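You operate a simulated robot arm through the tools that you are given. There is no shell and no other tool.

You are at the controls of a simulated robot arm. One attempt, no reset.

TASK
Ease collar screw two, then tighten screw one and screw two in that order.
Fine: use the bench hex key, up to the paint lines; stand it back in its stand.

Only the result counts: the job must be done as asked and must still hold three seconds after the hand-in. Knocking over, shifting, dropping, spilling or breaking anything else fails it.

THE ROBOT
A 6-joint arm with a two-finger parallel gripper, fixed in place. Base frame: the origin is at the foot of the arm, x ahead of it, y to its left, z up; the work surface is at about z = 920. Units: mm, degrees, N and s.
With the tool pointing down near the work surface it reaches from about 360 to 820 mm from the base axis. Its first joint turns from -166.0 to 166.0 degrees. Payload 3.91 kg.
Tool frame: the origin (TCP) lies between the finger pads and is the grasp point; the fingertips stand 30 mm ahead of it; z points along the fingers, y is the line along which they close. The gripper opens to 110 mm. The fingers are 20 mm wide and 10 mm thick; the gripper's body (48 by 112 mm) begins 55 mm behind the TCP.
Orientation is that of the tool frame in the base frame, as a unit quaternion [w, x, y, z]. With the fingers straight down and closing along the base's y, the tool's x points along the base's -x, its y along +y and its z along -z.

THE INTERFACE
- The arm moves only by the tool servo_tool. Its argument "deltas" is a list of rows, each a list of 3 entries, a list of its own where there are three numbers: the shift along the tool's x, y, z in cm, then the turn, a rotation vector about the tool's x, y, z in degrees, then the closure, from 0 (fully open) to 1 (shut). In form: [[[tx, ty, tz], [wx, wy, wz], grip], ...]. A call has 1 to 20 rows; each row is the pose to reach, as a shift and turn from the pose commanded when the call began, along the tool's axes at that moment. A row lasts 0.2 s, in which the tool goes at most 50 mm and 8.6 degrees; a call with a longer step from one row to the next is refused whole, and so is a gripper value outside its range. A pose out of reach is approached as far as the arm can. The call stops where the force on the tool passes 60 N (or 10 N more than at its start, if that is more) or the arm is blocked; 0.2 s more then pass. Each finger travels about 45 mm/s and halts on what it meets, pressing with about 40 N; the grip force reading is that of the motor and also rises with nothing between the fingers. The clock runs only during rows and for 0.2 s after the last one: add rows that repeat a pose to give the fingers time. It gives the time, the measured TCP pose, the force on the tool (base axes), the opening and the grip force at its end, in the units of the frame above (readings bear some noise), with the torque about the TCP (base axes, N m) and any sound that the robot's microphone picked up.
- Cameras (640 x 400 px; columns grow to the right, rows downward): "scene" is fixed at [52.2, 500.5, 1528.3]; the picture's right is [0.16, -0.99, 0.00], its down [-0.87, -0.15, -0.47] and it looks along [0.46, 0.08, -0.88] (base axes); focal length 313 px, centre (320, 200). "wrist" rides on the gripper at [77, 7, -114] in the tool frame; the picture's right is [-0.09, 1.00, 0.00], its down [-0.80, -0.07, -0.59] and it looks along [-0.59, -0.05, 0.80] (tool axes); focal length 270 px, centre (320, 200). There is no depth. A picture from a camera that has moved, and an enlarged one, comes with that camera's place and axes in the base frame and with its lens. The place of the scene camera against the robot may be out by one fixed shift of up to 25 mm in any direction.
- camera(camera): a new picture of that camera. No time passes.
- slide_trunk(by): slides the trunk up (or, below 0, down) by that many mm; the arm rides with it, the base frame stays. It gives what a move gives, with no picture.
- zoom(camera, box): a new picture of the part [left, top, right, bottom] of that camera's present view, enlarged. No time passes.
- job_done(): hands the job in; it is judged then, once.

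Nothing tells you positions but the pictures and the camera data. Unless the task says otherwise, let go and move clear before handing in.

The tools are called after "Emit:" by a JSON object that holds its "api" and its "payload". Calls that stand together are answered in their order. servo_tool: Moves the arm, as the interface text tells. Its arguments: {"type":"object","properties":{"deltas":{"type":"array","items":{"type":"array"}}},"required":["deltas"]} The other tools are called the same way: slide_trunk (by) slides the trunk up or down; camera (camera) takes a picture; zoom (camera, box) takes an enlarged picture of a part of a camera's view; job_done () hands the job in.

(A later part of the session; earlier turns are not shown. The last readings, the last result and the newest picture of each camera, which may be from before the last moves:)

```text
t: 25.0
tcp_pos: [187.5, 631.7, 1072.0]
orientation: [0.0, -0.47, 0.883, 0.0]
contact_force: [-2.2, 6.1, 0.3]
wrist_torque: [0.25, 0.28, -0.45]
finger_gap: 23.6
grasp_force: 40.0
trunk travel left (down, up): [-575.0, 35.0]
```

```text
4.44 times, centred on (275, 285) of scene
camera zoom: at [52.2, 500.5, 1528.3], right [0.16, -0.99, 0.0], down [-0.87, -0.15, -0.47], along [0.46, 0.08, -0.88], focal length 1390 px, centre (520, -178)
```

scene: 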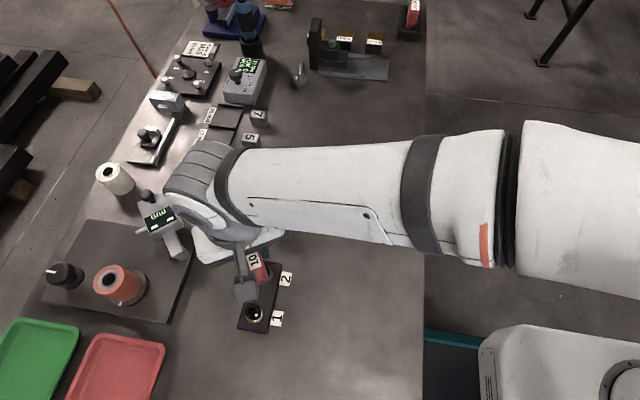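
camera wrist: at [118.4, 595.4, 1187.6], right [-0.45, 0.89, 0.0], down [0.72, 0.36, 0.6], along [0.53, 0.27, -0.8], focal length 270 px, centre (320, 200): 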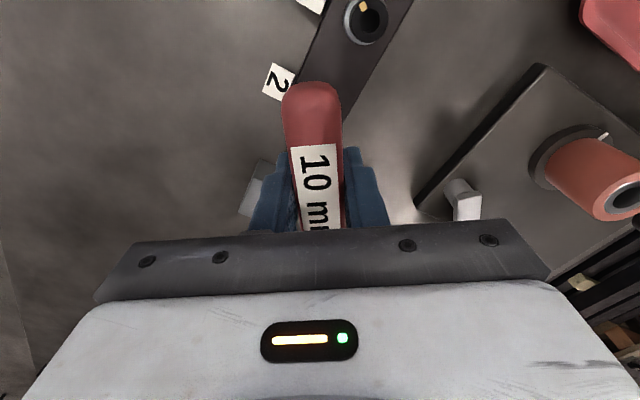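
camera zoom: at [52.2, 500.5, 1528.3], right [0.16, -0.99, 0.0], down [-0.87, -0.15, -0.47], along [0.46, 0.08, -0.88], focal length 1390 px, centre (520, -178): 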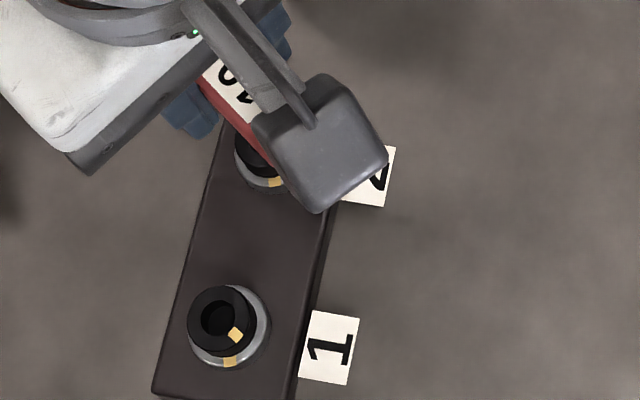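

Screw 2's mark has moved off its line, since it is no longer visible at the front. I'll ease a bit further while trimming the side load.

Emit:
{"api": "servo_tool", "payload": {"deltas": [[[-0.03, 0.045, 0], [0, 0, 0], 1], [[-0.03, 0.045, 0], [0, 0, -4], 1], [[-0.03, 0.045, 0], [0, 0, -8], 1], [[-0.03, 0.045, 0], [0, 0, -12], 1], [[-0.03, 0.045, 0], [0, 0, -16], 1], [[-0.03, 0.045, 0], [0, 0, -16], 1]]}}

Emit:
{"api": "camera", "payload": {"camera": "scene"}}

Emit:
{"api": "camera", "payload": {"camera": "wrist"}}

```text
t: 26.4
tcp_pos: [187.0, 631.6, 1073.9]
orientation: [0.0, -0.588, 0.809, 0.0]
contact_force: [-2.9, 1.7, -1.6]
wrist_torque: [0.27, 0.29, -0.03]
finger_gap: 23.4
grasp_force: 40.0
trunk travel left (down, up): [-575.0, 35.0]
```

```text
taken
```

scene: 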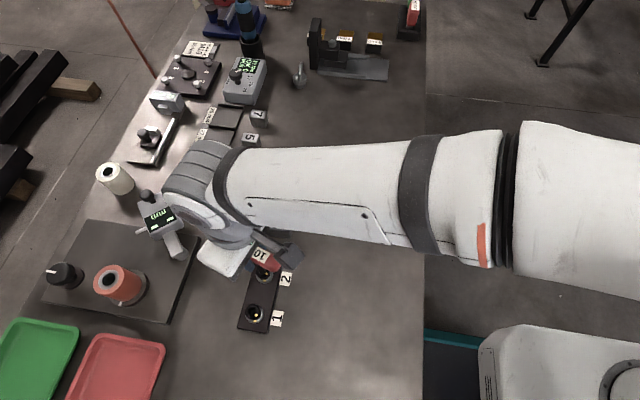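

```text
taken
camera wrist: at [157.1, 560.4, 1187.9], right [-0.92, 0.39, 0.0], down [0.31, 0.74, 0.59], along [0.23, 0.55, -0.8], focal length 270 px, centre (320, 200)
```

wrist: 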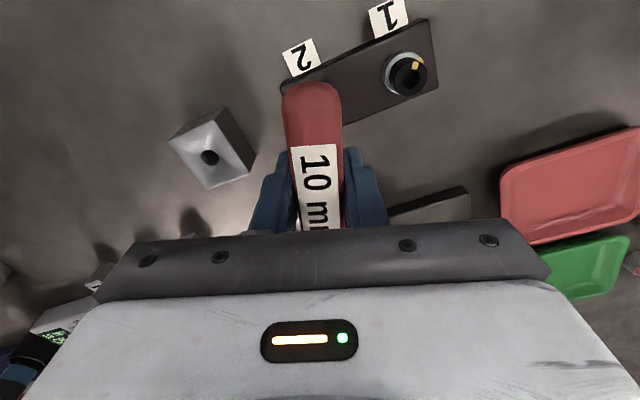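

Emit:
{"api": "zoom", "payload": {"camera": "scene", "box": [250, 255, 285, 285]}}

Emit:
{"api": "zoom", "payload": {"camera": "wrist", "box": [260, 0, 460, 120]}}

```text
13.33 times, centred on (268, 270) of scene
camera zoom: at [52.2, 500.5, 1528.3], right [0.16, -0.99, 0.0], down [-0.87, -0.15, -0.47], along [0.46, 0.08, -0.88], focal length 4169 px, centre (1020, -733)
```

zoom: 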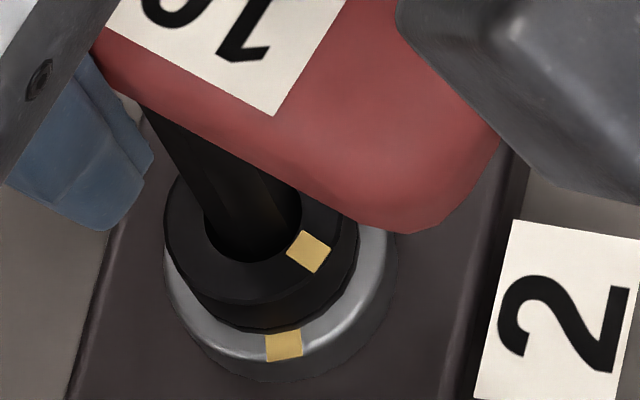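

```text
3.20 times, centred on (360, 60) of wrist
camera zoom: at [157.1, 560.4, 1187.9], right [-0.92, 0.39, 0.0], down [0.31, 0.74, 0.59], along [0.23, 0.55, -0.8], focal length 865 px, centre (192, 648)
```

zoom: 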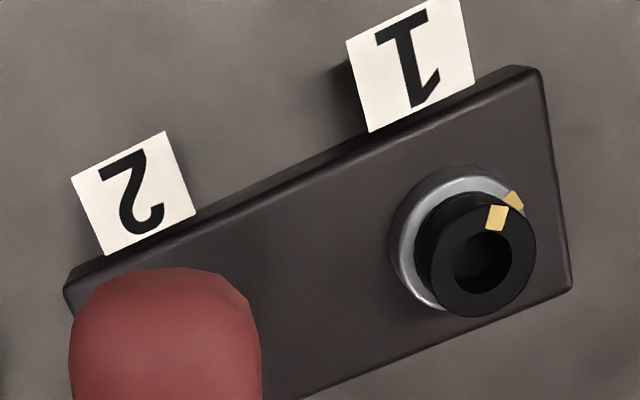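

Screw 2 has been eased by about 46°. I'll ease another 20° to leave no doubt.

Emit:
{"api": "servo_tool", "payload": {"deltas": [[[-0.01, 0.03, 0], [0, 0, -4], 1], [[-0.01, 0.03, 0], [0, 0, -8], 1], [[-0.01, 0.03, 0], [0, 0, -12], 1], [[-0.01, 0.03, 0], [0, 0, -16], 1], [[-0.01, 0.03, 0], [0, 0, -20], 1], [[-0.01, 0.03, 0], [0, 0, -20], 1]]}}

Emit:
{"api": "zoom", "payload": {"camera": "scene", "box": [250, 255, 285, 285]}}

Emit:
{"api": "camera", "payload": {"camera": "wrist"}}

```text
t: 27.8
tcp_pos: [187.6, 631.8, 1073.5]
orientation: [0.0, 0.72, -0.694, 0.0]
contact_force: [-5.5, 2.8, -2.0]
wrist_torque: [0.23, 0.51, -0.02]
finger_gap: 23.5
grasp_force: 40.5
trunk travel left (down, up): [-575.0, 35.0]
```

```text
13.33 times, centred on (268, 270) of scene
camera zoom: at [52.2, 500.5, 1528.3], right [0.16, -0.99, 0.0], down [-0.87, -0.15, -0.47], along [0.46, 0.08, -0.88], focal length 4169 px, centre (1020, -733)
```

zoom: 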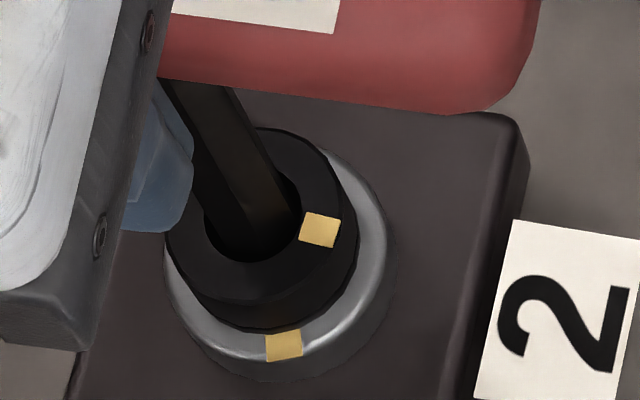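

```text
taken
camera wrist: at [182.8, 554.7, 1188.0], right [-1.0, 0.05, 0.0], down [0.04, 0.8, 0.59], along [0.03, 0.59, -0.8], focal length 270 px, centre (320, 200)
```

wrist: 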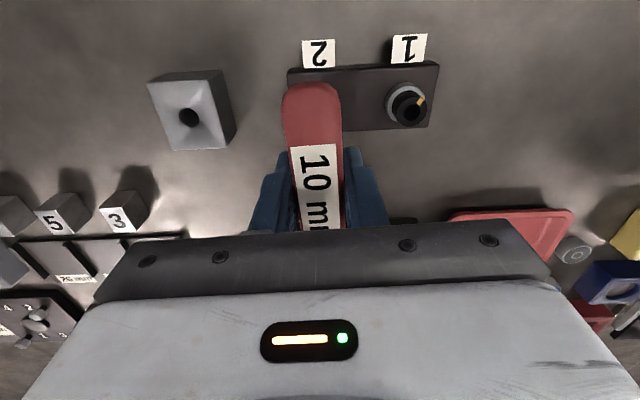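

Screw 2 is now eased by about 70°. I'll relieve the side load and lift the key straight out.

Emit:
{"api": "servo_tool", "payload": {"deltas": [[[-0.02, 0.05, 0], [0, 0, 0], 1], [[-0.02, 0.05, -0.8], [0, 0, 0], 1], [[-0.02, 0.05, -1.6], [0, 0, 0], 1], [[-0.02, 0.05, -2.6], [0, 0, 0], 1], [[-0.02, 0.05, -4.5], [0, 0, 0], 1], [[-0.02, 0.05, -4.5], [0, 0, 0], 1]]}}

Emit:
{"api": "zoom", "payload": {"camera": "scene", "box": [255, 262, 271, 276]}}

Emit:
{"api": "zoom", "payload": {"camera": "scene", "box": [246, 305, 262, 319]}}

Emit:
{"api": "zoom", "payload": {"camera": "wrist", "box": [280, 20, 460, 140]}}

```text
t: 29.2
tcp_pos: [188.6, 631.0, 1119.2]
orientation: [0.0, 0.719, -0.695, -0.001]
contact_force: [-0.9, 0.6, -1.2]
wrist_torque: [0.0, -0.05, 0.01]
finger_gap: 23.5
grasp_force: 39.8
trunk travel left (down, up): [-575.0, 35.0]
```

```text
16.00 times, centred on (263, 269) of scene
camera zoom: at [52.2, 500.5, 1528.3], right [0.16, -0.99, 0.0], down [-0.87, -0.15, -0.47], along [0.46, 0.08, -0.88], focal length 5003 px, centre (1232, -904)
```

zoom: 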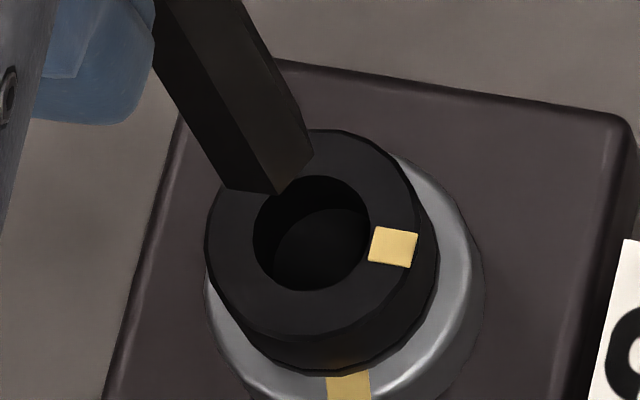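

```text
16.00 times, centred on (254, 312) of scene
camera zoom: at [52.2, 500.5, 1528.3], right [0.16, -0.99, 0.0], down [-0.87, -0.15, -0.47], along [0.46, 0.08, -0.88], focal length 5003 px, centre (1376, -1592)
```

zoom: 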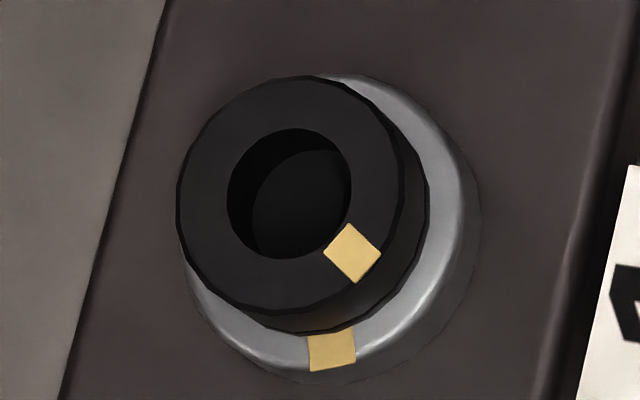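

```text
3.33 times, centred on (370, 80) of wrist
camera zoom: at [182.8, 554.8, 1232.9], right [-1.0, 0.05, 0.0], down [0.04, 0.8, 0.59], along [0.03, 0.59, -0.8], focal length 901 px, centre (153, 600)
```

zoom: 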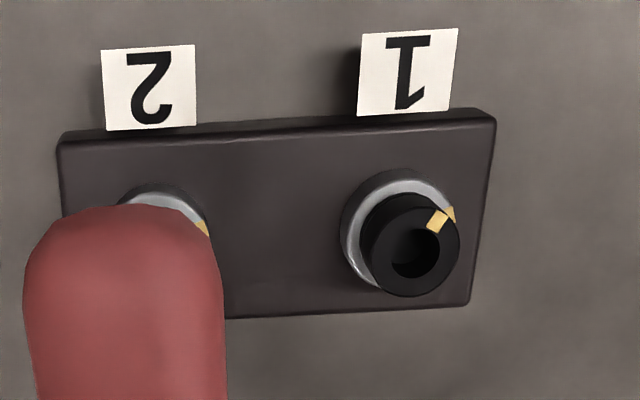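

Screw 2 now reads about 78° eased, and screw 1 is about 46° short of its line. I'll carry the key to above screw 1 at (≈117, 631) and turn it to about 54° yaw to match the hex there.

Emit:
{"api": "servo_tool", "payload": {"deltas": [[[-0.03, 1.4, 0], [0, 0, 7], 1], [[-0.06, 2.8, 0], [0, 0, 14], 1], [[-0.1, 4.2, 0], [0, 0, 21], 1], [[-0.14, 5.6, 0], [0, 0, 30], 1], [[-0.17, 6.96, 0], [0, 0, 38], 1], [[-0.17, 6.96, 0], [0, 0, 38], 1]]}}

Emit:
{"api": "zoom", "payload": {"camera": "scene", "box": [246, 305, 262, 319]}}

Emit:
{"api": "camera", "payload": {"camera": "wrist"}}

```text
refused: row 4 steps farther than a row can; nothing moved
```

```text
16.00 times, centred on (254, 312) of scene
camera zoom: at [52.2, 500.5, 1528.3], right [0.16, -0.99, 0.0], down [-0.87, -0.15, -0.47], along [0.46, 0.08, -0.88], focal length 5003 px, centre (1376, -1592)
```

zoom: 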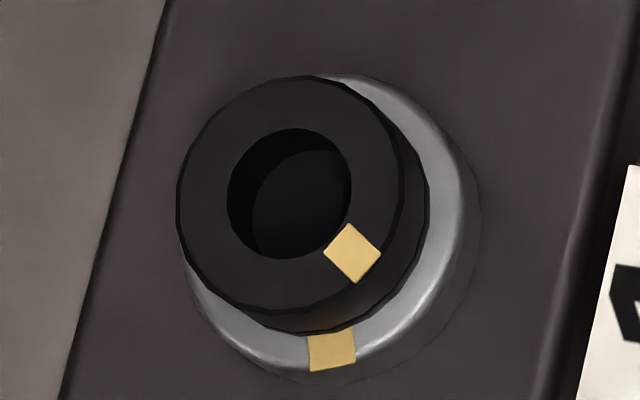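

```text
taken
camera wrist: at [182.8, 554.8, 1232.9], right [-1.0, 0.05, 0.0], down [0.04, 0.8, 0.59], along [0.03, 0.59, -0.8], focal length 270 px, centre (320, 200)
```

wrist: 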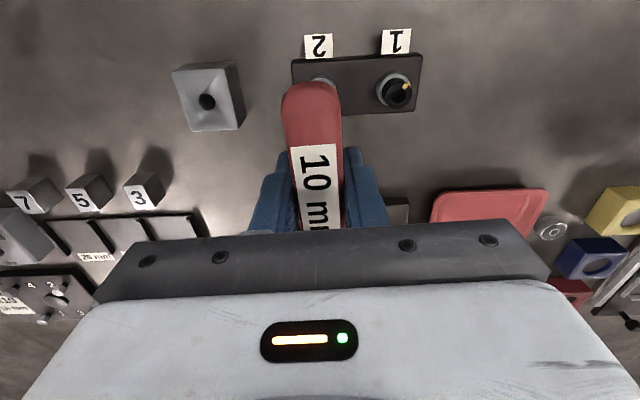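

One row turned too far, so the call was refused and nothing moved. I'll resend it with smaller turns.

Emit:
{"api": "servo_tool", "payload": {"deltas": [[[-0.03, 1.2, 0], [0, 0, 6.5], 1], [[-0.06, 2.4, 0], [0, 0, 13], 1], [[-0.09, 3.6, 0], [0, 0, 19.5], 1], [[-0.12, 4.8, 0], [0, 0, 26], 1], [[-0.15, 6.0, 0], [0, 0, 32], 1], [[-0.17, 6.96, 0], [0, 0, 38], 1], [[-0.17, 6.96, 0], [0, 0, 38], 1]]}}

Emit:
{"api": "zoom", "payload": {"camera": "scene", "box": [246, 305, 262, 319]}}

Emit:
{"api": "camera", "payload": {"camera": "wrist"}}

```text
t: 30.8
tcp_pos: [117.6, 630.5, 1118.5]
orientation: [0.0, -0.454, 0.891, 0.0]
contact_force: [0.0, -0.8, -1.4]
wrist_torque: [0.03, -0.01, 0.0]
finger_gap: 23.4
grasp_force: 40.4
trunk travel left (down, up): [-575.0, 35.0]
```

```text
16.00 times, centred on (254, 312) of scene
camera zoom: at [52.2, 500.5, 1528.3], right [0.16, -0.99, 0.0], down [-0.87, -0.15, -0.47], along [0.46, 0.08, -0.88], focal length 5003 px, centre (1376, -1592)
```

zoom: 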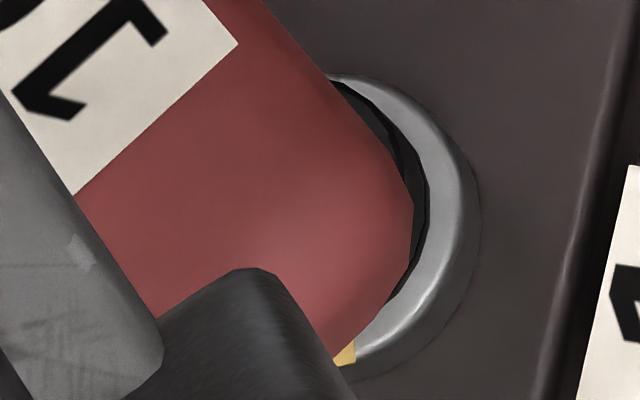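

```text
taken
camera wrist: at [66.3, 573.0, 1232.9], right [-0.75, 0.66, 0.0], down [0.53, 0.61, 0.59], along [0.39, 0.45, -0.8], focal length 270 px, centre (320, 200)
```

wrist: 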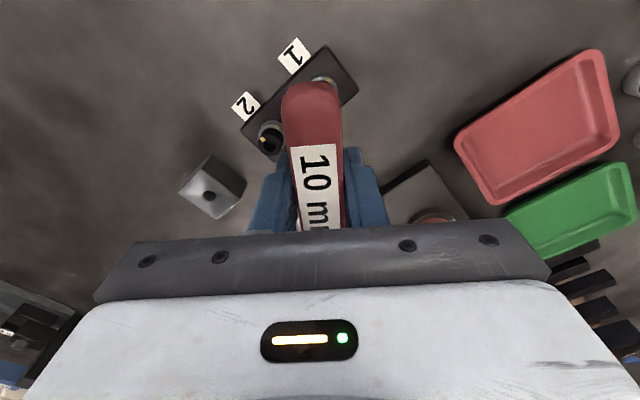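

At this yaw the gripper blocks the view of screw 1. I'll turn to about 24° yaw, lower to just above the head, and check the alignment visually.

Emit:
{"api": "servo_tool", "payload": {"deltas": [[[0.01, -0.01, 0.3], [0, 0, 7], 1], [[0.02, -0.02, 0.7], [0, 0, 14], 1], [[0.03, -0.03, 1.2], [0, 0, 21], 1], [[0.03, -0.04, 1.7], [0, 0, 28], 1], [[0.03, -0.04, 2.2], [0, 0, 30], 1], [[0.03, -0.04, 2.2], [0, 0, 30], 1]]}}

Emit:
{"api": "zoom", "payload": {"camera": "scene", "box": [246, 305, 262, 319]}}

Emit:
{"api": "camera", "payload": {"camera": "wrist"}}

```text
t: 32.2
tcp_pos: [119.1, 629.7, 1096.9]
orientation: [0.0, -0.207, 0.978, 0.0]
contact_force: [-0.4, -0.3, -0.6]
wrist_torque: [0.0, -0.02, 0.02]
finger_gap: 23.5
grasp_force: 40.0
trunk travel left (down, up): [-575.0, 35.0]
```

```text
16.00 times, centred on (254, 312) of scene
camera zoom: at [52.2, 500.5, 1528.3], right [0.16, -0.99, 0.0], down [-0.87, -0.15, -0.47], along [0.46, 0.08, -0.88], focal length 5003 px, centre (1376, -1592)
```

zoom: 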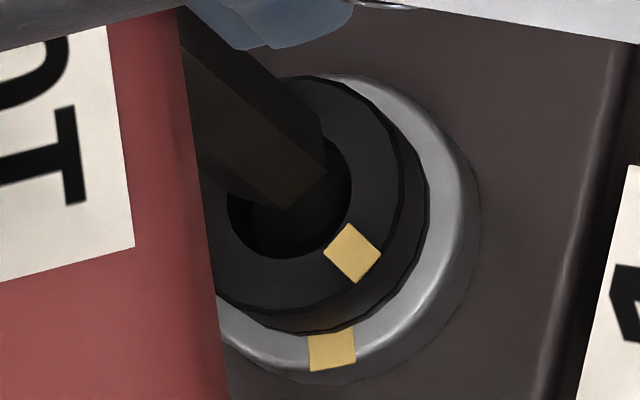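

```text
taken
camera wrist: at [44.2, 605.7, 1211.0], right [-0.32, 0.95, 0.0], down [0.76, 0.26, 0.59], along [0.56, 0.19, -0.8], focal length 270 px, centre (320, 200)
```

wrist: 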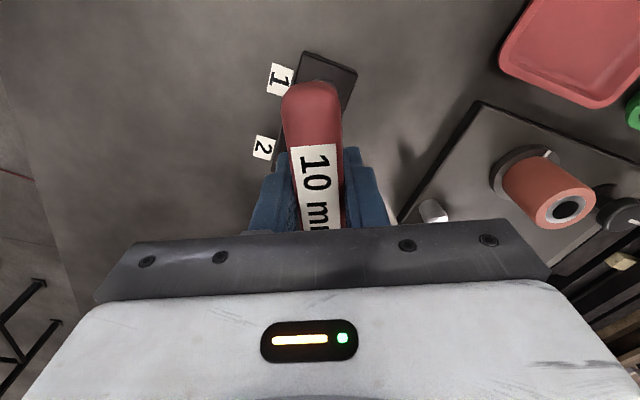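

The view is clear and the tip is about 2.7 mm too far in +x. I'll correct that, lower 6 mm and look again.

Emit:
{"api": "servo_tool", "payload": {"deltas": [[[0.2, 0.21, 0], [0, 0, 0], 1], [[0.2, 0.21, 0.3], [0, 0, 0], 1], [[0.2, 0.21, 0.6], [0, 0, 0], 1], [[0.2, 0.21, 0.6], [0, 0, 0], 1]]}}

Emit:
{"api": "zoom", "payload": {"camera": "scene", "box": [246, 305, 262, 319]}}

```text
t: 33.2
tcp_pos: [114.1, 632.3, 1090.1]
orientation: [0.0, -0.208, 0.978, -0.001]
contact_force: [0.3, 0.2, -0.5]
wrist_torque: [0.0, 0.03, 0.02]
finger_gap: 23.5
grasp_force: 40.1
trunk travel left (down, up): [-575.0, 35.0]
```

```text
16.00 times, centred on (254, 312) of scene
camera zoom: at [52.2, 500.5, 1528.3], right [0.16, -0.99, 0.0], down [-0.87, -0.15, -0.47], along [0.46, 0.08, -0.88], focal length 5003 px, centre (1376, -1592)
```

zoom: 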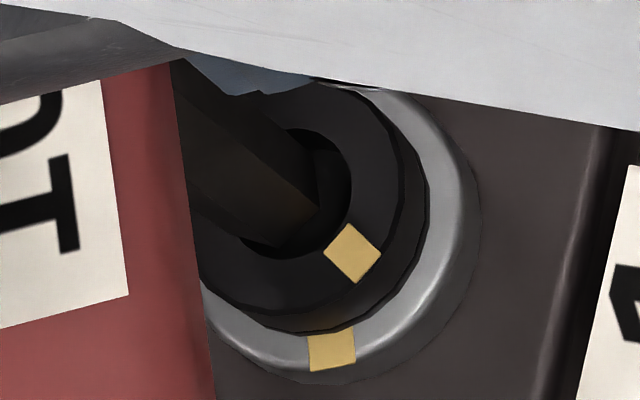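

It is nearly centred. I'll trim by about +0.8 mm in x, turn back to 54° yaw about the key axis, then go down gently.

Emit:
{"api": "servo_tool", "payload": {"deltas": [[[-0.1, 0, 0], [0, 0, -7.5], 1], [[-0.1, 0, 0], [0, 0, -15], 1], [[-0.1, 0, 0], [0, 0, -22.5], 1], [[-0.1, 0, 0], [0, 0, -30], 1], [[-0.1, 0, 0.3], [0, 0, -30], 1], [[-0.1, 0, 0.5], [0, 0, -30], 1], [[-0.1, 0, 0.5], [0, 0, -30], 1]]}}

Emit:
{"api": "zoom", "payload": {"camera": "scene", "box": [240, 295, 275, 325]}}

```text
t: 34.8
tcp_pos: [115.2, 631.7, 1085.0]
orientation: [0.0, -0.454, 0.891, 0.0]
contact_force: [-0.7, -0.5, -0.6]
wrist_torque: [-0.05, 0.04, -0.02]
finger_gap: 23.7
grasp_force: 40.2
trunk travel left (down, up): [-575.0, 35.0]
```

```text
13.33 times, centred on (258, 310) of scene
camera zoom: at [52.2, 500.5, 1528.3], right [0.16, -0.99, 0.0], down [-0.87, -0.15, -0.47], along [0.46, 0.08, -0.88], focal length 4169 px, centre (1153, -1267)
```

zoom: 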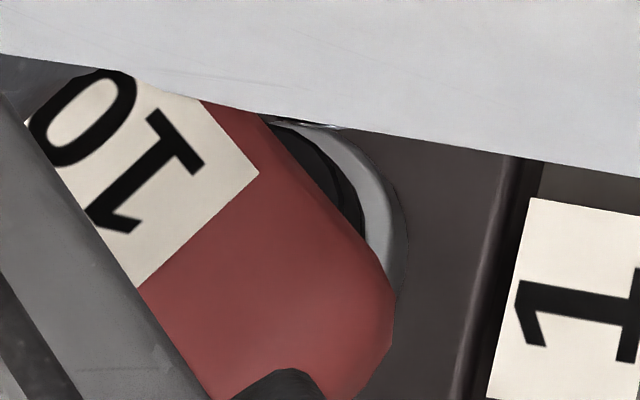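

No contact yet at z ≈ 1086. I'll go down 2 mm at a time.

Emit:
{"api": "servo_tool", "payload": {"deltas": [[[0, 0, 0.1], [0, 0, 0], 1], [[0, 0, 0.2], [0, 0, 0], 1], [[0, 0, 0.2], [0, 0, 0], 1]]}}

```text
t: 35.6
tcp_pos: [115.3, 631.2, 1084.0]
orientation: [0.0, -0.455, 0.89, 0.0]
contact_force: [-0.7, -1.5, -0.4]
wrist_torque: [-0.21, 0.1, -0.01]
finger_gap: 23.7
grasp_force: 40.0
trunk travel left (down, up): [-575.0, 35.0]
```

Emit:
{"api": "servo_tool", "payload": {"deltas": [[[0.03, -0.01, 0], [0, 0, 0], 1], [[0.03, -0.01, 0.1], [0, 0, 0], 1], [[0.03, -0.01, 0.2], [0, 0, 0], 1], [[0.03, -0.01, 0.2], [0, 0, 0], 1]]}}

```text
t: 36.6
tcp_pos: [116.4, 630.7, 1082.8]
orientation: [0.001, -0.454, 0.891, 0.0]
contact_force: [-2.1, -0.9, -1.6]
wrist_torque: [-0.15, 0.15, 0.0]
finger_gap: 23.4
grasp_force: 40.1
trunk travel left (down, up): [-575.0, 35.0]
```

It is entering. I'll trim the side load again and go deeper.

Emit:
{"api": "servo_tool", "payload": {"deltas": [[[0.03, 0.015, 0], [0, 0, 0], 1], [[0.03, 0.015, 0.15], [0, 0, 0], 1], [[0.03, 0.015, 0.3], [0, 0, 0], 1], [[0.03, 0.015, 0.3], [0, 0, 0], 1]]}}

```text
t: 37.6
tcp_pos: [115.0, 631.4, 1078.5]
orientation: [0.0, -0.455, 0.891, 0.0]
contact_force: [-1.0, -0.8, -1.4]
wrist_torque: [-0.05, 0.08, -0.03]
finger_gap: 23.3
grasp_force: 40.3
trunk travel left (down, up): [-575.0, 35.0]
```

Emit:
{"api": "servo_tool", "payload": {"deltas": [[[0.01, 0.01, 0.15], [0, 0, 0], 1], [[0.01, 0.01, 0.3], [0, 0, 0], 1], [[0.01, 0.01, 0.45], [0, 0, 0], 1], [[0.01, 0.01, 0.45], [0, 0, 0], 1]]}}

```text
t: 38.6
tcp_pos: [114.7, 631.9, 1073.7]
orientation: [-0.001, -0.454, 0.891, 0.0]
contact_force: [-0.6, 0.1, 0.0]
wrist_torque: [-0.03, 0.06, 0.0]
finger_gap: 23.5
grasp_force: 40.2
trunk travel left (down, up): [-575.0, 35.0]
```

The key is fully seated in screw 1 with no side load. I'll tighten clockwise 30°, to 24° yaw where I can see the marks.

Emit:
{"api": "servo_tool", "payload": {"deltas": [[[0, 0, 0], [0, 0, 5], 1], [[0, 0, 0], [0, 0, 10], 1], [[0, 0, 0], [0, 0, 15], 1], [[0, 0, 0], [0, 0, 20], 1], [[0, 0, 0], [0, 0, 25], 1], [[0, 0, 0], [0, 0, 30], 1], [[0, 0, 0], [0, 0, 30], 1]]}}

Emit:
{"api": "zoom", "payload": {"camera": "scene", "box": [246, 305, 262, 319]}}

```text
t: 40.2
tcp_pos: [115.8, 630.6, 1073.6]
orientation: [0.0, -0.208, 0.978, -0.001]
contact_force: [0.2, -5.3, -4.9]
wrist_torque: [-0.32, 0.0, 0.38]
finger_gap: 23.5
grasp_force: 39.7
trunk travel left (down, up): [-575.0, 35.0]
```

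```text
16.00 times, centred on (254, 312) of scene
camera zoom: at [52.2, 500.5, 1528.3], right [0.16, -0.99, 0.0], down [-0.87, -0.15, -0.47], along [0.46, 0.08, -0.88], focal length 5003 px, centre (1376, -1592)
```

zoom: 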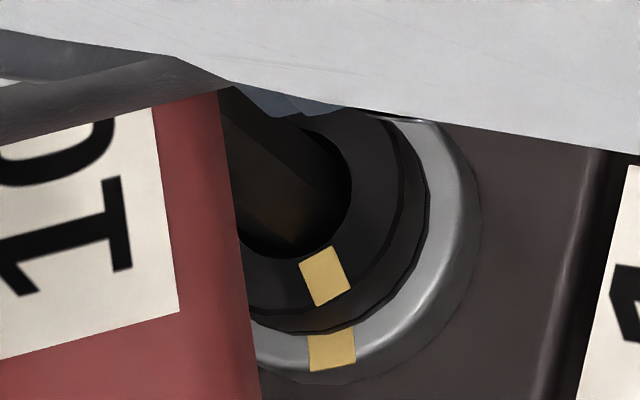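

Screw 1 has turned about 23° and needs roughly 16–18° more. I'll trim the side load and turn 12° more.

Emit:
{"api": "servo_tool", "payload": {"deltas": [[[0.02, -0.045, 0.03], [0, 0, 0], 1], [[0.02, -0.045, 0.03], [0, 0, 4], 1], [[0.02, -0.045, 0.03], [0, 0, 8], 1], [[0.02, -0.045, 0.03], [0, 0, 12], 1], [[0.02, -0.045, 0.03], [0, 0, 12], 1]]}}

Emit:
{"api": "zoom", "payload": {"camera": "scene", "box": [246, 305, 262, 319]}}

```text
t: 41.4
tcp_pos: [115.5, 631.4, 1074.2]
orientation: [0.0, -0.104, 0.995, 0.0]
contact_force: [0.8, -2.6, -3.5]
wrist_torque: [-0.18, 0.14, 0.57]
finger_gap: 23.3
grasp_force: 40.2
trunk travel left (down, up): [-575.0, 35.0]
```

```text
16.00 times, centred on (254, 312) of scene
camera zoom: at [52.2, 500.5, 1528.3], right [0.16, -0.99, 0.0], down [-0.87, -0.15, -0.47], along [0.46, 0.08, -0.88], focal length 5003 px, centre (1376, -1592)
```

zoom: 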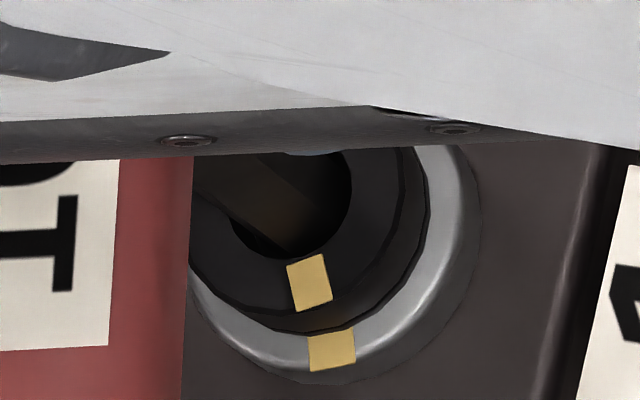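

About 6° remains by the mark edges: the head mark is tilted 11.6° and the collar mark about 5–6°. I'll turn 5.5° more.

Emit:
{"api": "servo_tool", "payload": {"deltas": [[[0.01, -0.02, 0.03], [0, 0, 2], 1], [[0.01, -0.02, 0.03], [0, 0, 4], 1], [[0.01, -0.02, 0.03], [0, 0, 5.5], 1], [[0.01, -0.02, 0.03], [0, 0, 5.5], 1]]}}

Emit:
{"api": "zoom", "payload": {"camera": "scene", "box": [246, 305, 262, 319]}}

```text
t: 42.4
tcp_pos: [115.2, 629.7, 1073.7]
orientation: [0.0, -0.057, 0.998, 0.001]
contact_force: [2.0, -0.6, 2.1]
wrist_torque: [0.01, 0.09, 0.65]
finger_gap: 23.6
grasp_force: 39.3
trunk travel left (down, up): [-575.0, 35.0]
```

```text
16.00 times, centred on (254, 312) of scene
camera zoom: at [52.2, 500.5, 1528.3], right [0.16, -0.99, 0.0], down [-0.87, -0.15, -0.47], along [0.46, 0.08, -0.88], focal length 5003 px, centre (1376, -1592)
```

zoom: 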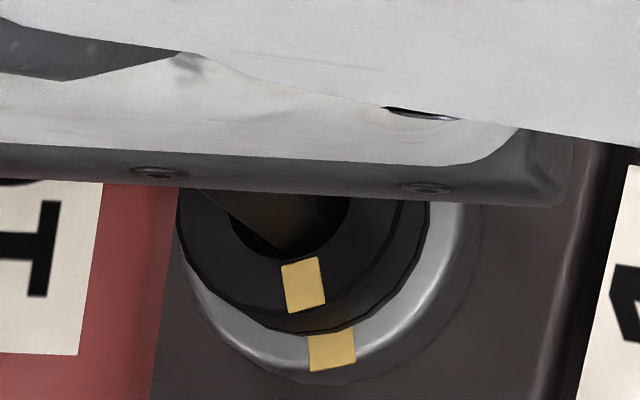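

Emit:
{"api": "servo_tool", "payload": {"deltas": [[[-0.02, 0, 0.0], [0, 0, 2], 1], [[-0.02, 0, 0], [0, 0, 4], 1], [[-0.02, 0, 0], [0, 0, 4], 1]]}}

Emit:
{"api": "zoom", "payload": {"camera": "scene", "box": [246, 305, 262, 319]}}

```text
t: 43.2
tcp_pos: [115.9, 630.2, 1073.7]
orientation: [0.0, -0.022, 1.0, 0.0]
contact_force: [1.9, -3.1, 5.3]
wrist_torque: [-0.17, 0.3, 0.79]
finger_gap: 23.6
grasp_force: 40.0
trunk travel left (down, up): [-575.0, 35.0]
```

```text
16.00 times, centred on (254, 312) of scene
camera zoom: at [52.2, 500.5, 1528.3], right [0.16, -0.99, 0.0], down [-0.87, -0.15, -0.47], along [0.46, 0.08, -0.88], focal length 5003 px, centre (1376, -1592)
```

zoom: 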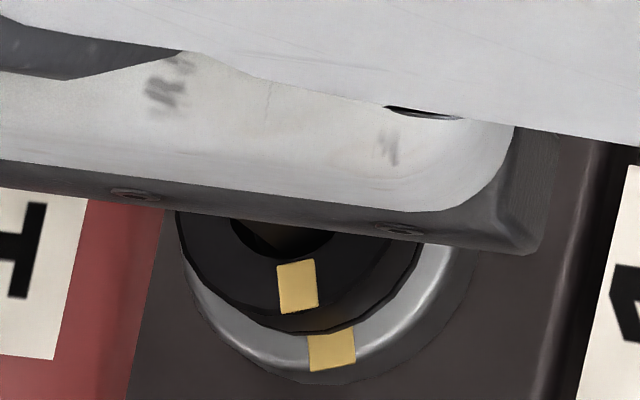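

Head mark and collar mark are now parallel, at about 5.3° and 5°, so screw 1 is at its line. I'll unload the twist within the hex play and lift out.

Emit:
{"api": "servo_tool", "payload": {"deltas": [[[0.0, 0, 0], [0, 0, -3], 1], [[0, 0, 0], [0, 0, -6], 1], [[0, 0, 0], [0, 0, -6], 1]]}}

Emit:
{"api": "zoom", "payload": {"camera": "scene", "box": [246, 305, 262, 319]}}

Emit:
{"api": "camera", "payload": {"camera": "wrist"}}

```text
t: 44.0
tcp_pos: [114.4, 631.1, 1074.1]
orientation: [0.0, -0.075, 0.997, -0.001]
contact_force: [2.9, -2.5, 5.0]
wrist_torque: [-0.15, -0.21, 0.09]
finger_gap: 23.5
grasp_force: 39.9
trunk travel left (down, up): [-575.0, 35.0]
```

```text
16.00 times, centred on (254, 312) of scene
camera zoom: at [52.2, 500.5, 1528.3], right [0.16, -0.99, 0.0], down [-0.87, -0.15, -0.47], along [0.46, 0.08, -0.88], focal length 5003 px, centre (1376, -1592)
```

zoom: 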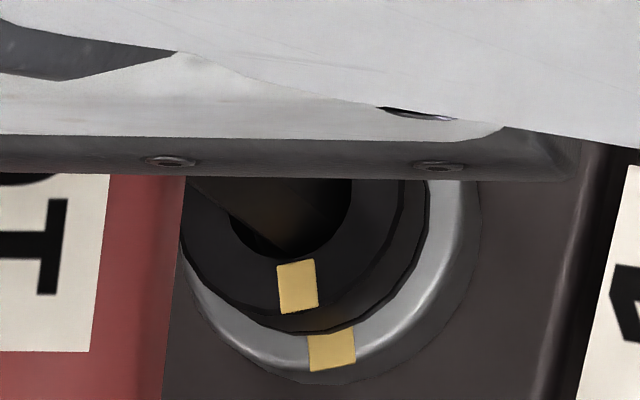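

```text
taken
camera wrist: at [38.2, 626.0, 1188.3], right [-0.06, 1.0, 0.0], down [0.8, 0.05, 0.59], along [0.59, 0.04, -0.8], focal length 270 px, centre (320, 200)
```

wrist: 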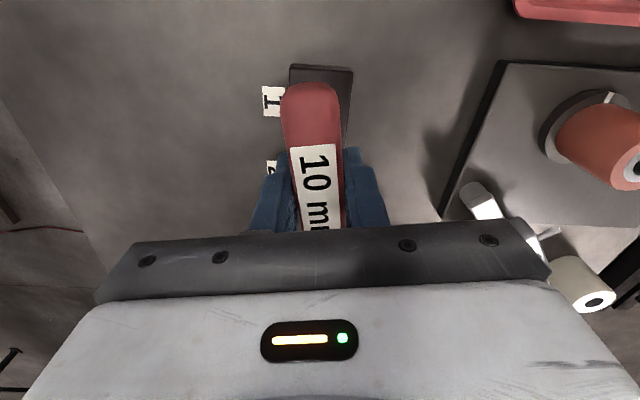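

The mark held. Now I'll lift out of screw 1.

Emit:
{"api": "servo_tool", "payload": {"deltas": [[[-0.02, -0.03, 0], [0, 0, 0], 1], [[-0.02, -0.03, -0.8], [0, 0, 0], 1], [[-0.02, -0.03, -1.6], [0, 0, 0], 1], [[-0.02, -0.03, -2.6], [0, 0, 0], 1], [[-0.02, -0.03, -4.5], [0, 0, 0], 1], [[-0.02, -0.03, -4.5], [0, 0, 0], 1]]}}

Emit:
{"api": "zoom", "payload": {"camera": "scene", "box": [246, 305, 262, 319]}}

Emit:
{"api": "zoom", "payload": {"camera": "scene", "box": [255, 262, 271, 276]}}

Emit:
{"api": "camera", "payload": {"camera": "wrist"}}

```text
t: 45.4
tcp_pos: [115.8, 630.2, 1119.6]
orientation: [0.0, -0.074, 0.997, 0.0]
contact_force: [-0.6, -0.1, -1.3]
wrist_torque: [-0.01, 0.0, -0.01]
finger_gap: 23.7
grasp_force: 39.7
trunk travel left (down, up): [-575.0, 35.0]
```

```text
16.00 times, centred on (254, 312) of scene
camera zoom: at [52.2, 500.5, 1528.3], right [0.16, -0.99, 0.0], down [-0.87, -0.15, -0.47], along [0.46, 0.08, -0.88], focal length 5003 px, centre (1376, -1592)
```

zoom: 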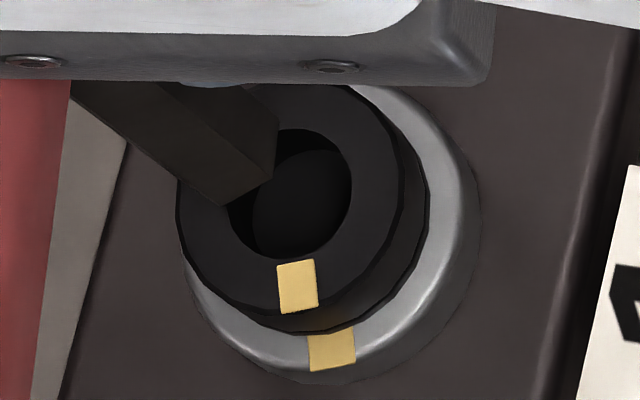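

```text
16.00 times, centred on (263, 269) of scene
camera zoom: at [52.2, 500.5, 1528.3], right [0.16, -0.99, 0.0], down [-0.87, -0.15, -0.47], along [0.46, 0.08, -0.88], focal length 5003 px, centre (1232, -904)
```

zoom: 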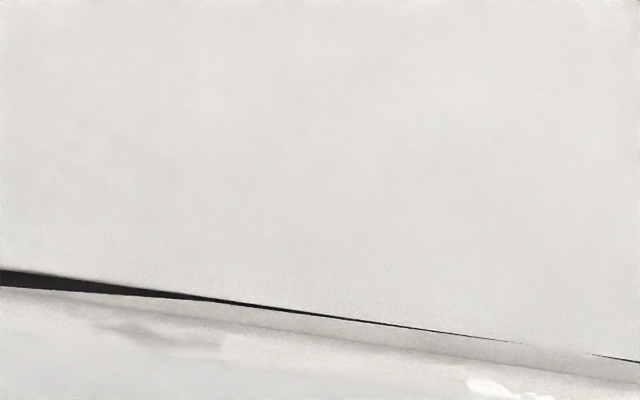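

```text
taken
camera wrist: at [37.9, 625.8, 1233.2], right [-0.06, 1.0, 0.0], down [0.8, 0.05, 0.59], along [0.59, 0.04, -0.8], focal length 270 px, centre (320, 200)
```

wrist: 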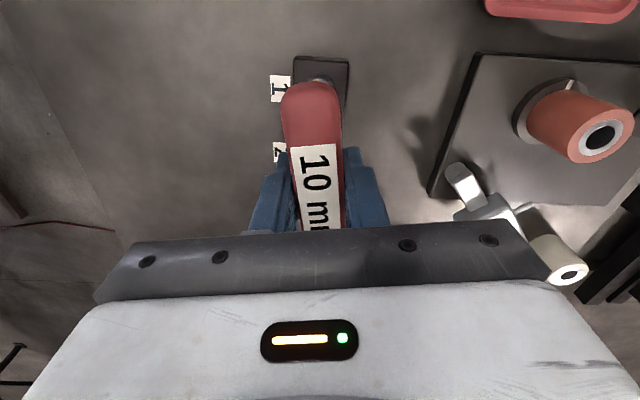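

Screw 1 reads aligned. Now I'll carry the key back over screw 2 and turn it to 86° yaw, which should match its hex and leave a clear finish near yaw 0.

Emit:
{"api": "servo_tool", "payload": {"deltas": [[[-0.72, -0.09, 0], [0, 0, -7.7], 1], [[-1.43, -0.19, 0], [0, 0, -15.4], 1], [[-2.15, -0.28, 0], [0, 0, -23.1], 1], [[-2.86, -0.37, 0], [0, 0, -30.8], 1], [[-3.58, -0.47, 0], [0, 0, -38.5], 1], [[-4.29, -0.56, 0], [0, 0, -46.2], 1], [[-5.0, -0.65, 0], [0, 0, -53.9], 1], [[-5.72, -0.74, 0], [0, 0, -61.6], 1], [[-6.43, -0.84, 0], [0, 0, -69.3], 1], [[-7.15, -0.93, 0], [0, 0, -77.4], 1], [[-7.15, -0.93, 1.5], [0, 0, -77.4], 1], [[-7.15, -0.93, 2.3], [0, 0, -77.4], 1], [[-7.15, -0.93, 2.3], [0, 0, -77.4], 1]]}}

Emit:
{"api": "zoom", "payload": {"camera": "scene", "box": [255, 262, 271, 276]}}

Emit:
{"api": "zoom", "payload": {"camera": "wrist", "box": [280, 20, 460, 140]}}

```text
t: 48.2
tcp_pos: [187.3, 632.1, 1096.1]
orientation: [0.0, -0.681, 0.732, 0.0]
contact_force: [0.0, 0.4, -1.9]
wrist_torque: [0.01, 0.03, 0.0]
finger_gap: 23.6
grasp_force: 39.9
trunk travel left (down, up): [-575.0, 35.0]
```

```text
16.00 times, centred on (263, 269) of scene
camera zoom: at [52.2, 500.5, 1528.3], right [0.16, -0.99, 0.0], down [-0.87, -0.15, -0.47], along [0.46, 0.08, -0.88], focal length 5003 px, centre (1232, -904)
```

zoom: 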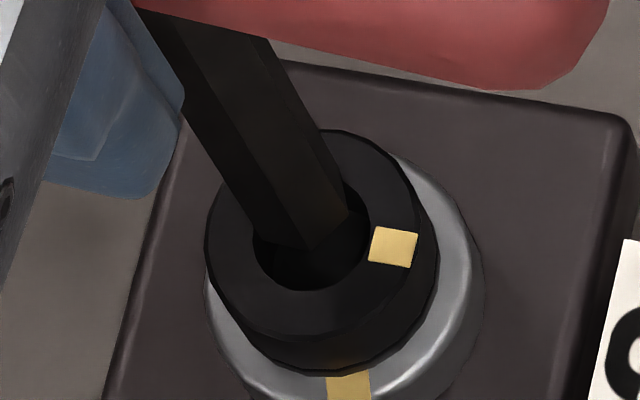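

```text
3.33 times, centred on (370, 80) of wrist
camera zoom: at [174.5, 555.6, 1209.5], right [-0.99, 0.16, 0.0], down [0.13, 0.79, 0.59], along [0.09, 0.59, -0.8], focal length 901 px, centre (153, 600)
```

zoom: 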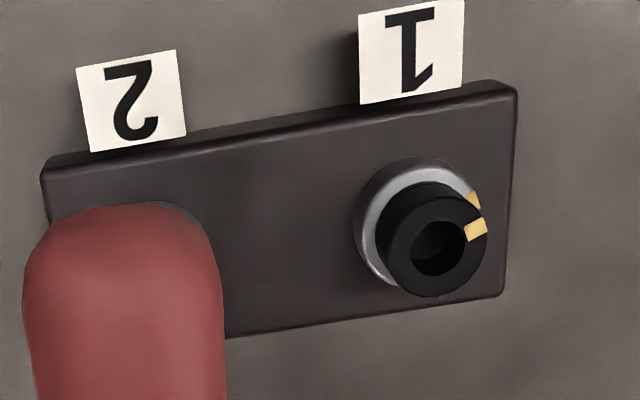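

The tip projects right onto the socket centre. I'll descend into screw 2.

Emit:
{"api": "servo_tool", "payload": {"deltas": [[[0, 0, 0.4], [0, 0, 0], 1], [[0, 0, 0.8], [0, 0, 0], 1], [[0, 0, 1.1], [0, 0, 0], 1], [[0, 0, 1.3], [0, 0, 0], 1], [[0, 0, 1.3], [0, 0, 0], 1]]}}

```text
t: 49.4
tcp_pos: [187.1, 630.5, 1083.6]
orientation: [0.0, -0.681, 0.732, 0.0]
contact_force: [-3.5, 0.8, -1.5]
wrist_torque: [0.05, 0.43, 0.01]
finger_gap: 23.2
grasp_force: 40.2
trunk travel left (down, up): [-575.0, 35.0]
```

Emit:
{"api": "servo_tool", "payload": {"deltas": [[[-0.01, 0.04, 0], [0, 0, 0], 1], [[-0.01, 0.04, 0.15], [0, 0, 0], 1], [[-0.01, 0.04, 0.3], [0, 0, 0], 1], [[-0.01, 0.04, 0.3], [0, 0, 0], 1]]}}

```text
t: 50.4
tcp_pos: [188.8, 631.9, 1079.2]
orientation: [0.0, -0.682, 0.732, 0.0]
contact_force: [-0.9, 0.9, -1.2]
wrist_torque: [-0.04, 0.11, 0.01]
finger_gap: 23.4
grasp_force: 39.9
trunk travel left (down, up): [-575.0, 35.0]
```

It is sliding in cleanly. I'll continue to the seated depth.

Emit:
{"api": "servo_tool", "payload": {"deltas": [[[0, 0.01, 0.2], [0, 0, 0], 1], [[0, 0.01, 0.4], [0, 0, 0], 1], [[0, 0.01, 0.52], [0, 0, 0], 1], [[0, 0.01, 0.52], [0, 0, 0], 1]]}}

```text
t: 51.4
tcp_pos: [187.1, 632.5, 1074.0]
orientation: [0.0, -0.681, 0.732, 0.001]
contact_force: [-1.8, 0.9, -0.7]
wrist_torque: [-0.01, 0.16, -0.02]
finger_gap: 23.6
grasp_force: 40.9
trunk travel left (down, up): [-575.0, 35.0]
```

Seated. I'll tighten clockwise 56° with a small trim for the key's offset, then check.

Emit:
{"api": "servo_tool", "payload": {"deltas": [[[0.0, 0.02, 0], [0, 0, 7], 1], [[0.01, 0.02, 0], [0, 0, 14], 1], [[0.02, 0.02, 0], [0, 0, 21], 1], [[0.03, 0.015, 0], [0, 0, 28], 1], [[0.045, 0.01, 0], [0, 0, 35], 1], [[0.06, 0.005, 0], [0, 0, 42], 1], [[0.075, 0, 0], [0, 0, 49], 1], [[0.09, 0, 0], [0, 0, 56], 1], [[0.09, 0, 0], [0, 0, 56], 1]]}}

Emit:
{"api": "zoom", "payload": {"camera": "scene", "box": [255, 262, 271, 276]}}

```text
t: 53.4
tcp_pos: [188.2, 630.9, 1074.0]
orientation: [0.001, -0.258, 0.966, 0.0]
contact_force: [3.3, -1.6, -3.8]
wrist_torque: [-0.07, -0.23, 0.21]
finger_gap: 23.3
grasp_force: 39.9
trunk travel left (down, up): [-575.0, 35.0]
```

```text
16.00 times, centred on (263, 269) of scene
camera zoom: at [52.2, 500.5, 1528.3], right [0.16, -0.99, 0.0], down [-0.87, -0.15, -0.47], along [0.46, 0.08, -0.88], focal length 5003 px, centre (1232, -904)
```

zoom: 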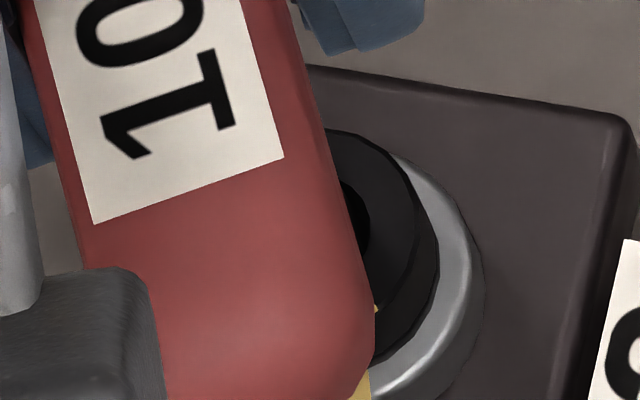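

Emit:
{"api": "servo_tool", "payload": {"deltas": [[[-0.03, -0.02, 0.03], [0, 0, 0], 1], [[-0.03, -0.02, 0.03], [0, 0, 5], 1], [[-0.03, -0.02, 0.03], [0, 0, 10], 1], [[-0.03, -0.02, 0.03], [0, 0, 15], 1], [[-0.03, -0.02, 0.03], [0, 0, 20], 1], [[-0.03, -0.02, 0.03], [0, 0, 20], 1]]}}

Emit:
{"api": "zoom", "payload": {"camera": "scene", "box": [255, 262, 271, 276]}}

```text
t: 54.8
tcp_pos: [188.9, 630.9, 1074.0]
orientation: [0.0, -0.086, 0.996, 0.001]
contact_force: [1.7, -4.2, -2.2]
wrist_torque: [-0.05, -0.12, 0.57]
finger_gap: 23.2
grasp_force: 40.2
trunk travel left (down, up): [-575.0, 35.0]
```

```text
16.00 times, centred on (263, 269) of scene
camera zoom: at [52.2, 500.5, 1528.3], right [0.16, -0.99, 0.0], down [-0.87, -0.15, -0.47], along [0.46, 0.08, -0.88], focal length 5003 px, centre (1232, -904)
```

zoom: 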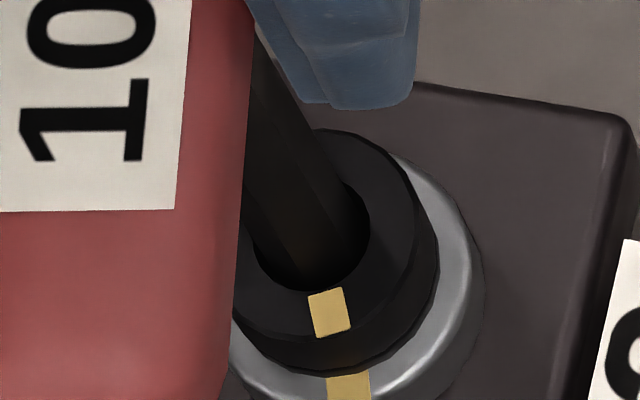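

About 8° remains on screw 2. I'll turn 6° and check.

Emit:
{"api": "servo_tool", "payload": {"deltas": [[[0.0, -0.03, 0.0], [0, 0, 3], 1], [[0.0, -0.03, 0.0], [0, 0, 6], 1], [[0.0, -0.03, 0.0], [0, 0, 6], 1]]}}

Emit:
{"api": "zoom", "payload": {"camera": "scene", "box": [255, 262, 271, 276]}}

```text
t: 55.6
tcp_pos: [188.2, 630.6, 1075.7]
orientation: [0.0, -0.034, 0.999, 0.0]
contact_force: [0.6, -2.5, -0.9]
wrist_torque: [0.08, -0.3, 0.71]
finger_gap: 23.5
grasp_force: 40.0
trunk travel left (down, up): [-575.0, 35.0]
```

```text
16.00 times, centred on (263, 269) of scene
camera zoom: at [52.2, 500.5, 1528.3], right [0.16, -0.99, 0.0], down [-0.87, -0.15, -0.47], along [0.46, 0.08, -0.88], focal length 5003 px, centre (1232, -904)
```

zoom: 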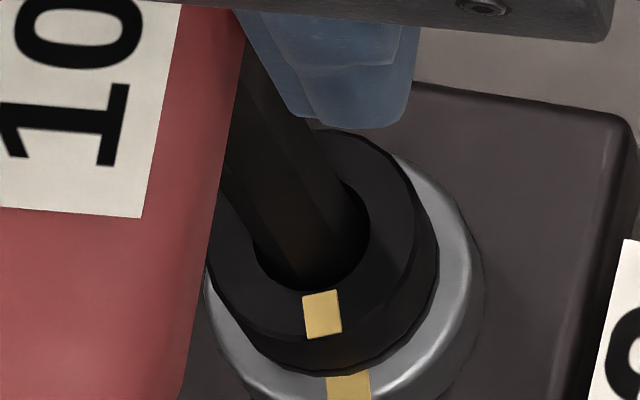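

Emit:
{"api": "servo_tool", "payload": {"deltas": [[[0.0, -0.02, 0.0], [0, 0, 2.5], 1], [[0.0, -0.02, 0.0], [0, 0, 4.5], 1], [[0.0, -0.02, 0.0], [0, 0, 4.5], 1]]}}

Emit:
{"api": "zoom", "payload": {"camera": "scene", "box": [255, 262, 271, 276]}}

```text
t: 56.4
tcp_pos: [186.4, 629.4, 1075.1]
orientation: [0.0, 0.005, 1.0, 0.0]
contact_force: [2.0, -1.9, -1.9]
wrist_torque: [0.02, 0.22, 0.79]
finger_gap: 23.6
grasp_force: 40.3
trunk travel left (down, up): [-575.0, 35.0]
```

```text
16.00 times, centred on (263, 269) of scene
camera zoom: at [52.2, 500.5, 1528.3], right [0.16, -0.99, 0.0], down [-0.87, -0.15, -0.47], along [0.46, 0.08, -0.88], focal length 5003 px, centre (1232, -904)
```

zoom: 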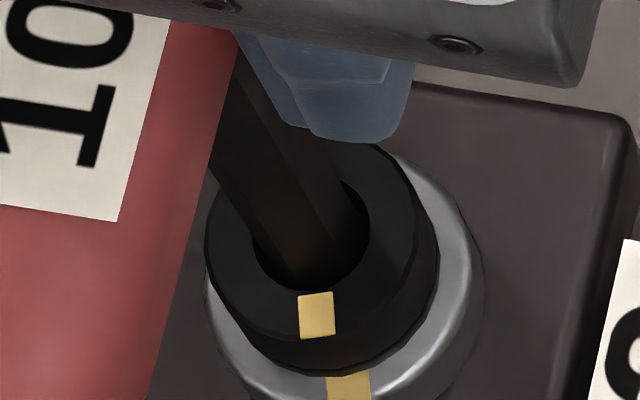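

Screw 2's mark is back exactly where it was when on its line. I'll unload the twist and lift out.

Emit:
{"api": "servo_tool", "payload": {"deltas": [[[0.0, 0, 0], [0, 0, -3], 1], [[0, 0, 0], [0, 0, -6], 1], [[0, 0, 0], [0, 0, -6], 1]]}}

Emit:
{"api": "zoom", "payload": {"camera": "scene", "box": [255, 262, 271, 276]}}

```text
t: 57.2
tcp_pos: [187.8, 630.9, 1074.3]
orientation: [0.0, -0.047, 0.999, 0.0]
contact_force: [1.7, -1.6, -1.1]
wrist_torque: [-0.09, -0.14, 0.13]
finger_gap: 23.7
grasp_force: 39.7
trunk travel left (down, up): [-575.0, 35.0]
```

```text
16.00 times, centred on (263, 269) of scene
camera zoom: at [52.2, 500.5, 1528.3], right [0.16, -0.99, 0.0], down [-0.87, -0.15, -0.47], along [0.46, 0.08, -0.88], focal length 5003 px, centre (1232, -904)
```

zoom: 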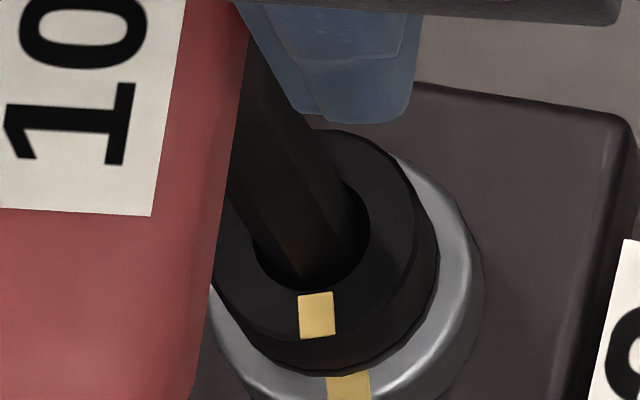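

Emit:
{"api": "servo_tool", "payload": {"deltas": [[[-0.015, -0.015, 0], [0, 0, 0], 1], [[-0.015, -0.015, -0.8], [0, 0, 0], 1], [[-0.015, -0.015, -1.6], [0, 0, 0], 1], [[-0.015, -0.015, -2.6], [0, 0, 0], 1], [[-0.015, -0.015, -5.0], [0, 0, 0], 1], [[-0.015, -0.015, -5.0], [0, 0, 0], 1]]}}

Emit:
{"api": "zoom", "payload": {"camera": "scene", "box": [255, 262, 271, 276]}}

Emit:
{"api": "zoom", "payload": {"camera": "wrist", "box": [240, 0, 400, 100]}}

```text
t: 58.6
tcp_pos: [186.9, 628.7, 1124.8]
orientation: [0.0, -0.047, 0.999, 0.0]
contact_force: [0.4, -0.2, -0.8]
wrist_torque: [0.0, 0.05, -0.02]
finger_gap: 23.6
grasp_force: 40.4
trunk travel left (down, up): [-575.0, 35.0]
```

```text
16.00 times, centred on (263, 269) of scene
camera zoom: at [52.2, 500.5, 1528.3], right [0.16, -0.99, 0.0], down [-0.87, -0.15, -0.47], along [0.46, 0.08, -0.88], focal length 5003 px, centre (1232, -904)
```

zoom: 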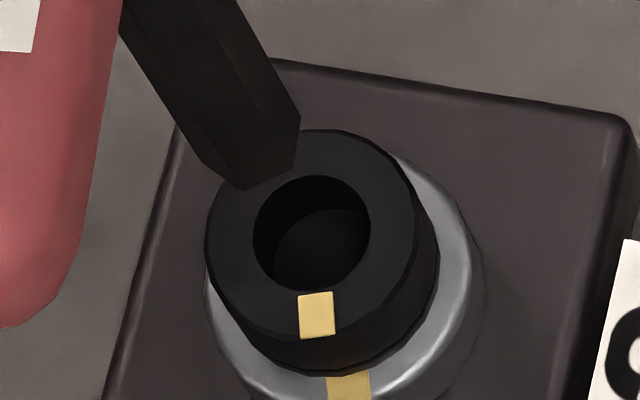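

```text
4.00 times, centred on (320, 50) of wrist
camera zoom: at [110.0, 630.2, 1238.6], right [-0.01, 1.0, 0.0], down [0.8, 0.0, 0.59], along [0.59, 0.0, -0.8], focal length 1081 px, centre (320, 800)
```

zoom: 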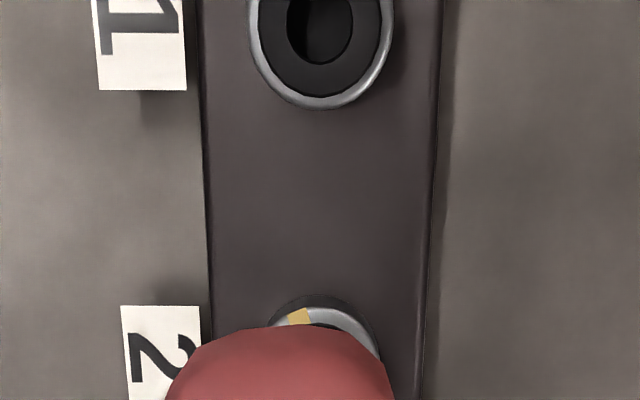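

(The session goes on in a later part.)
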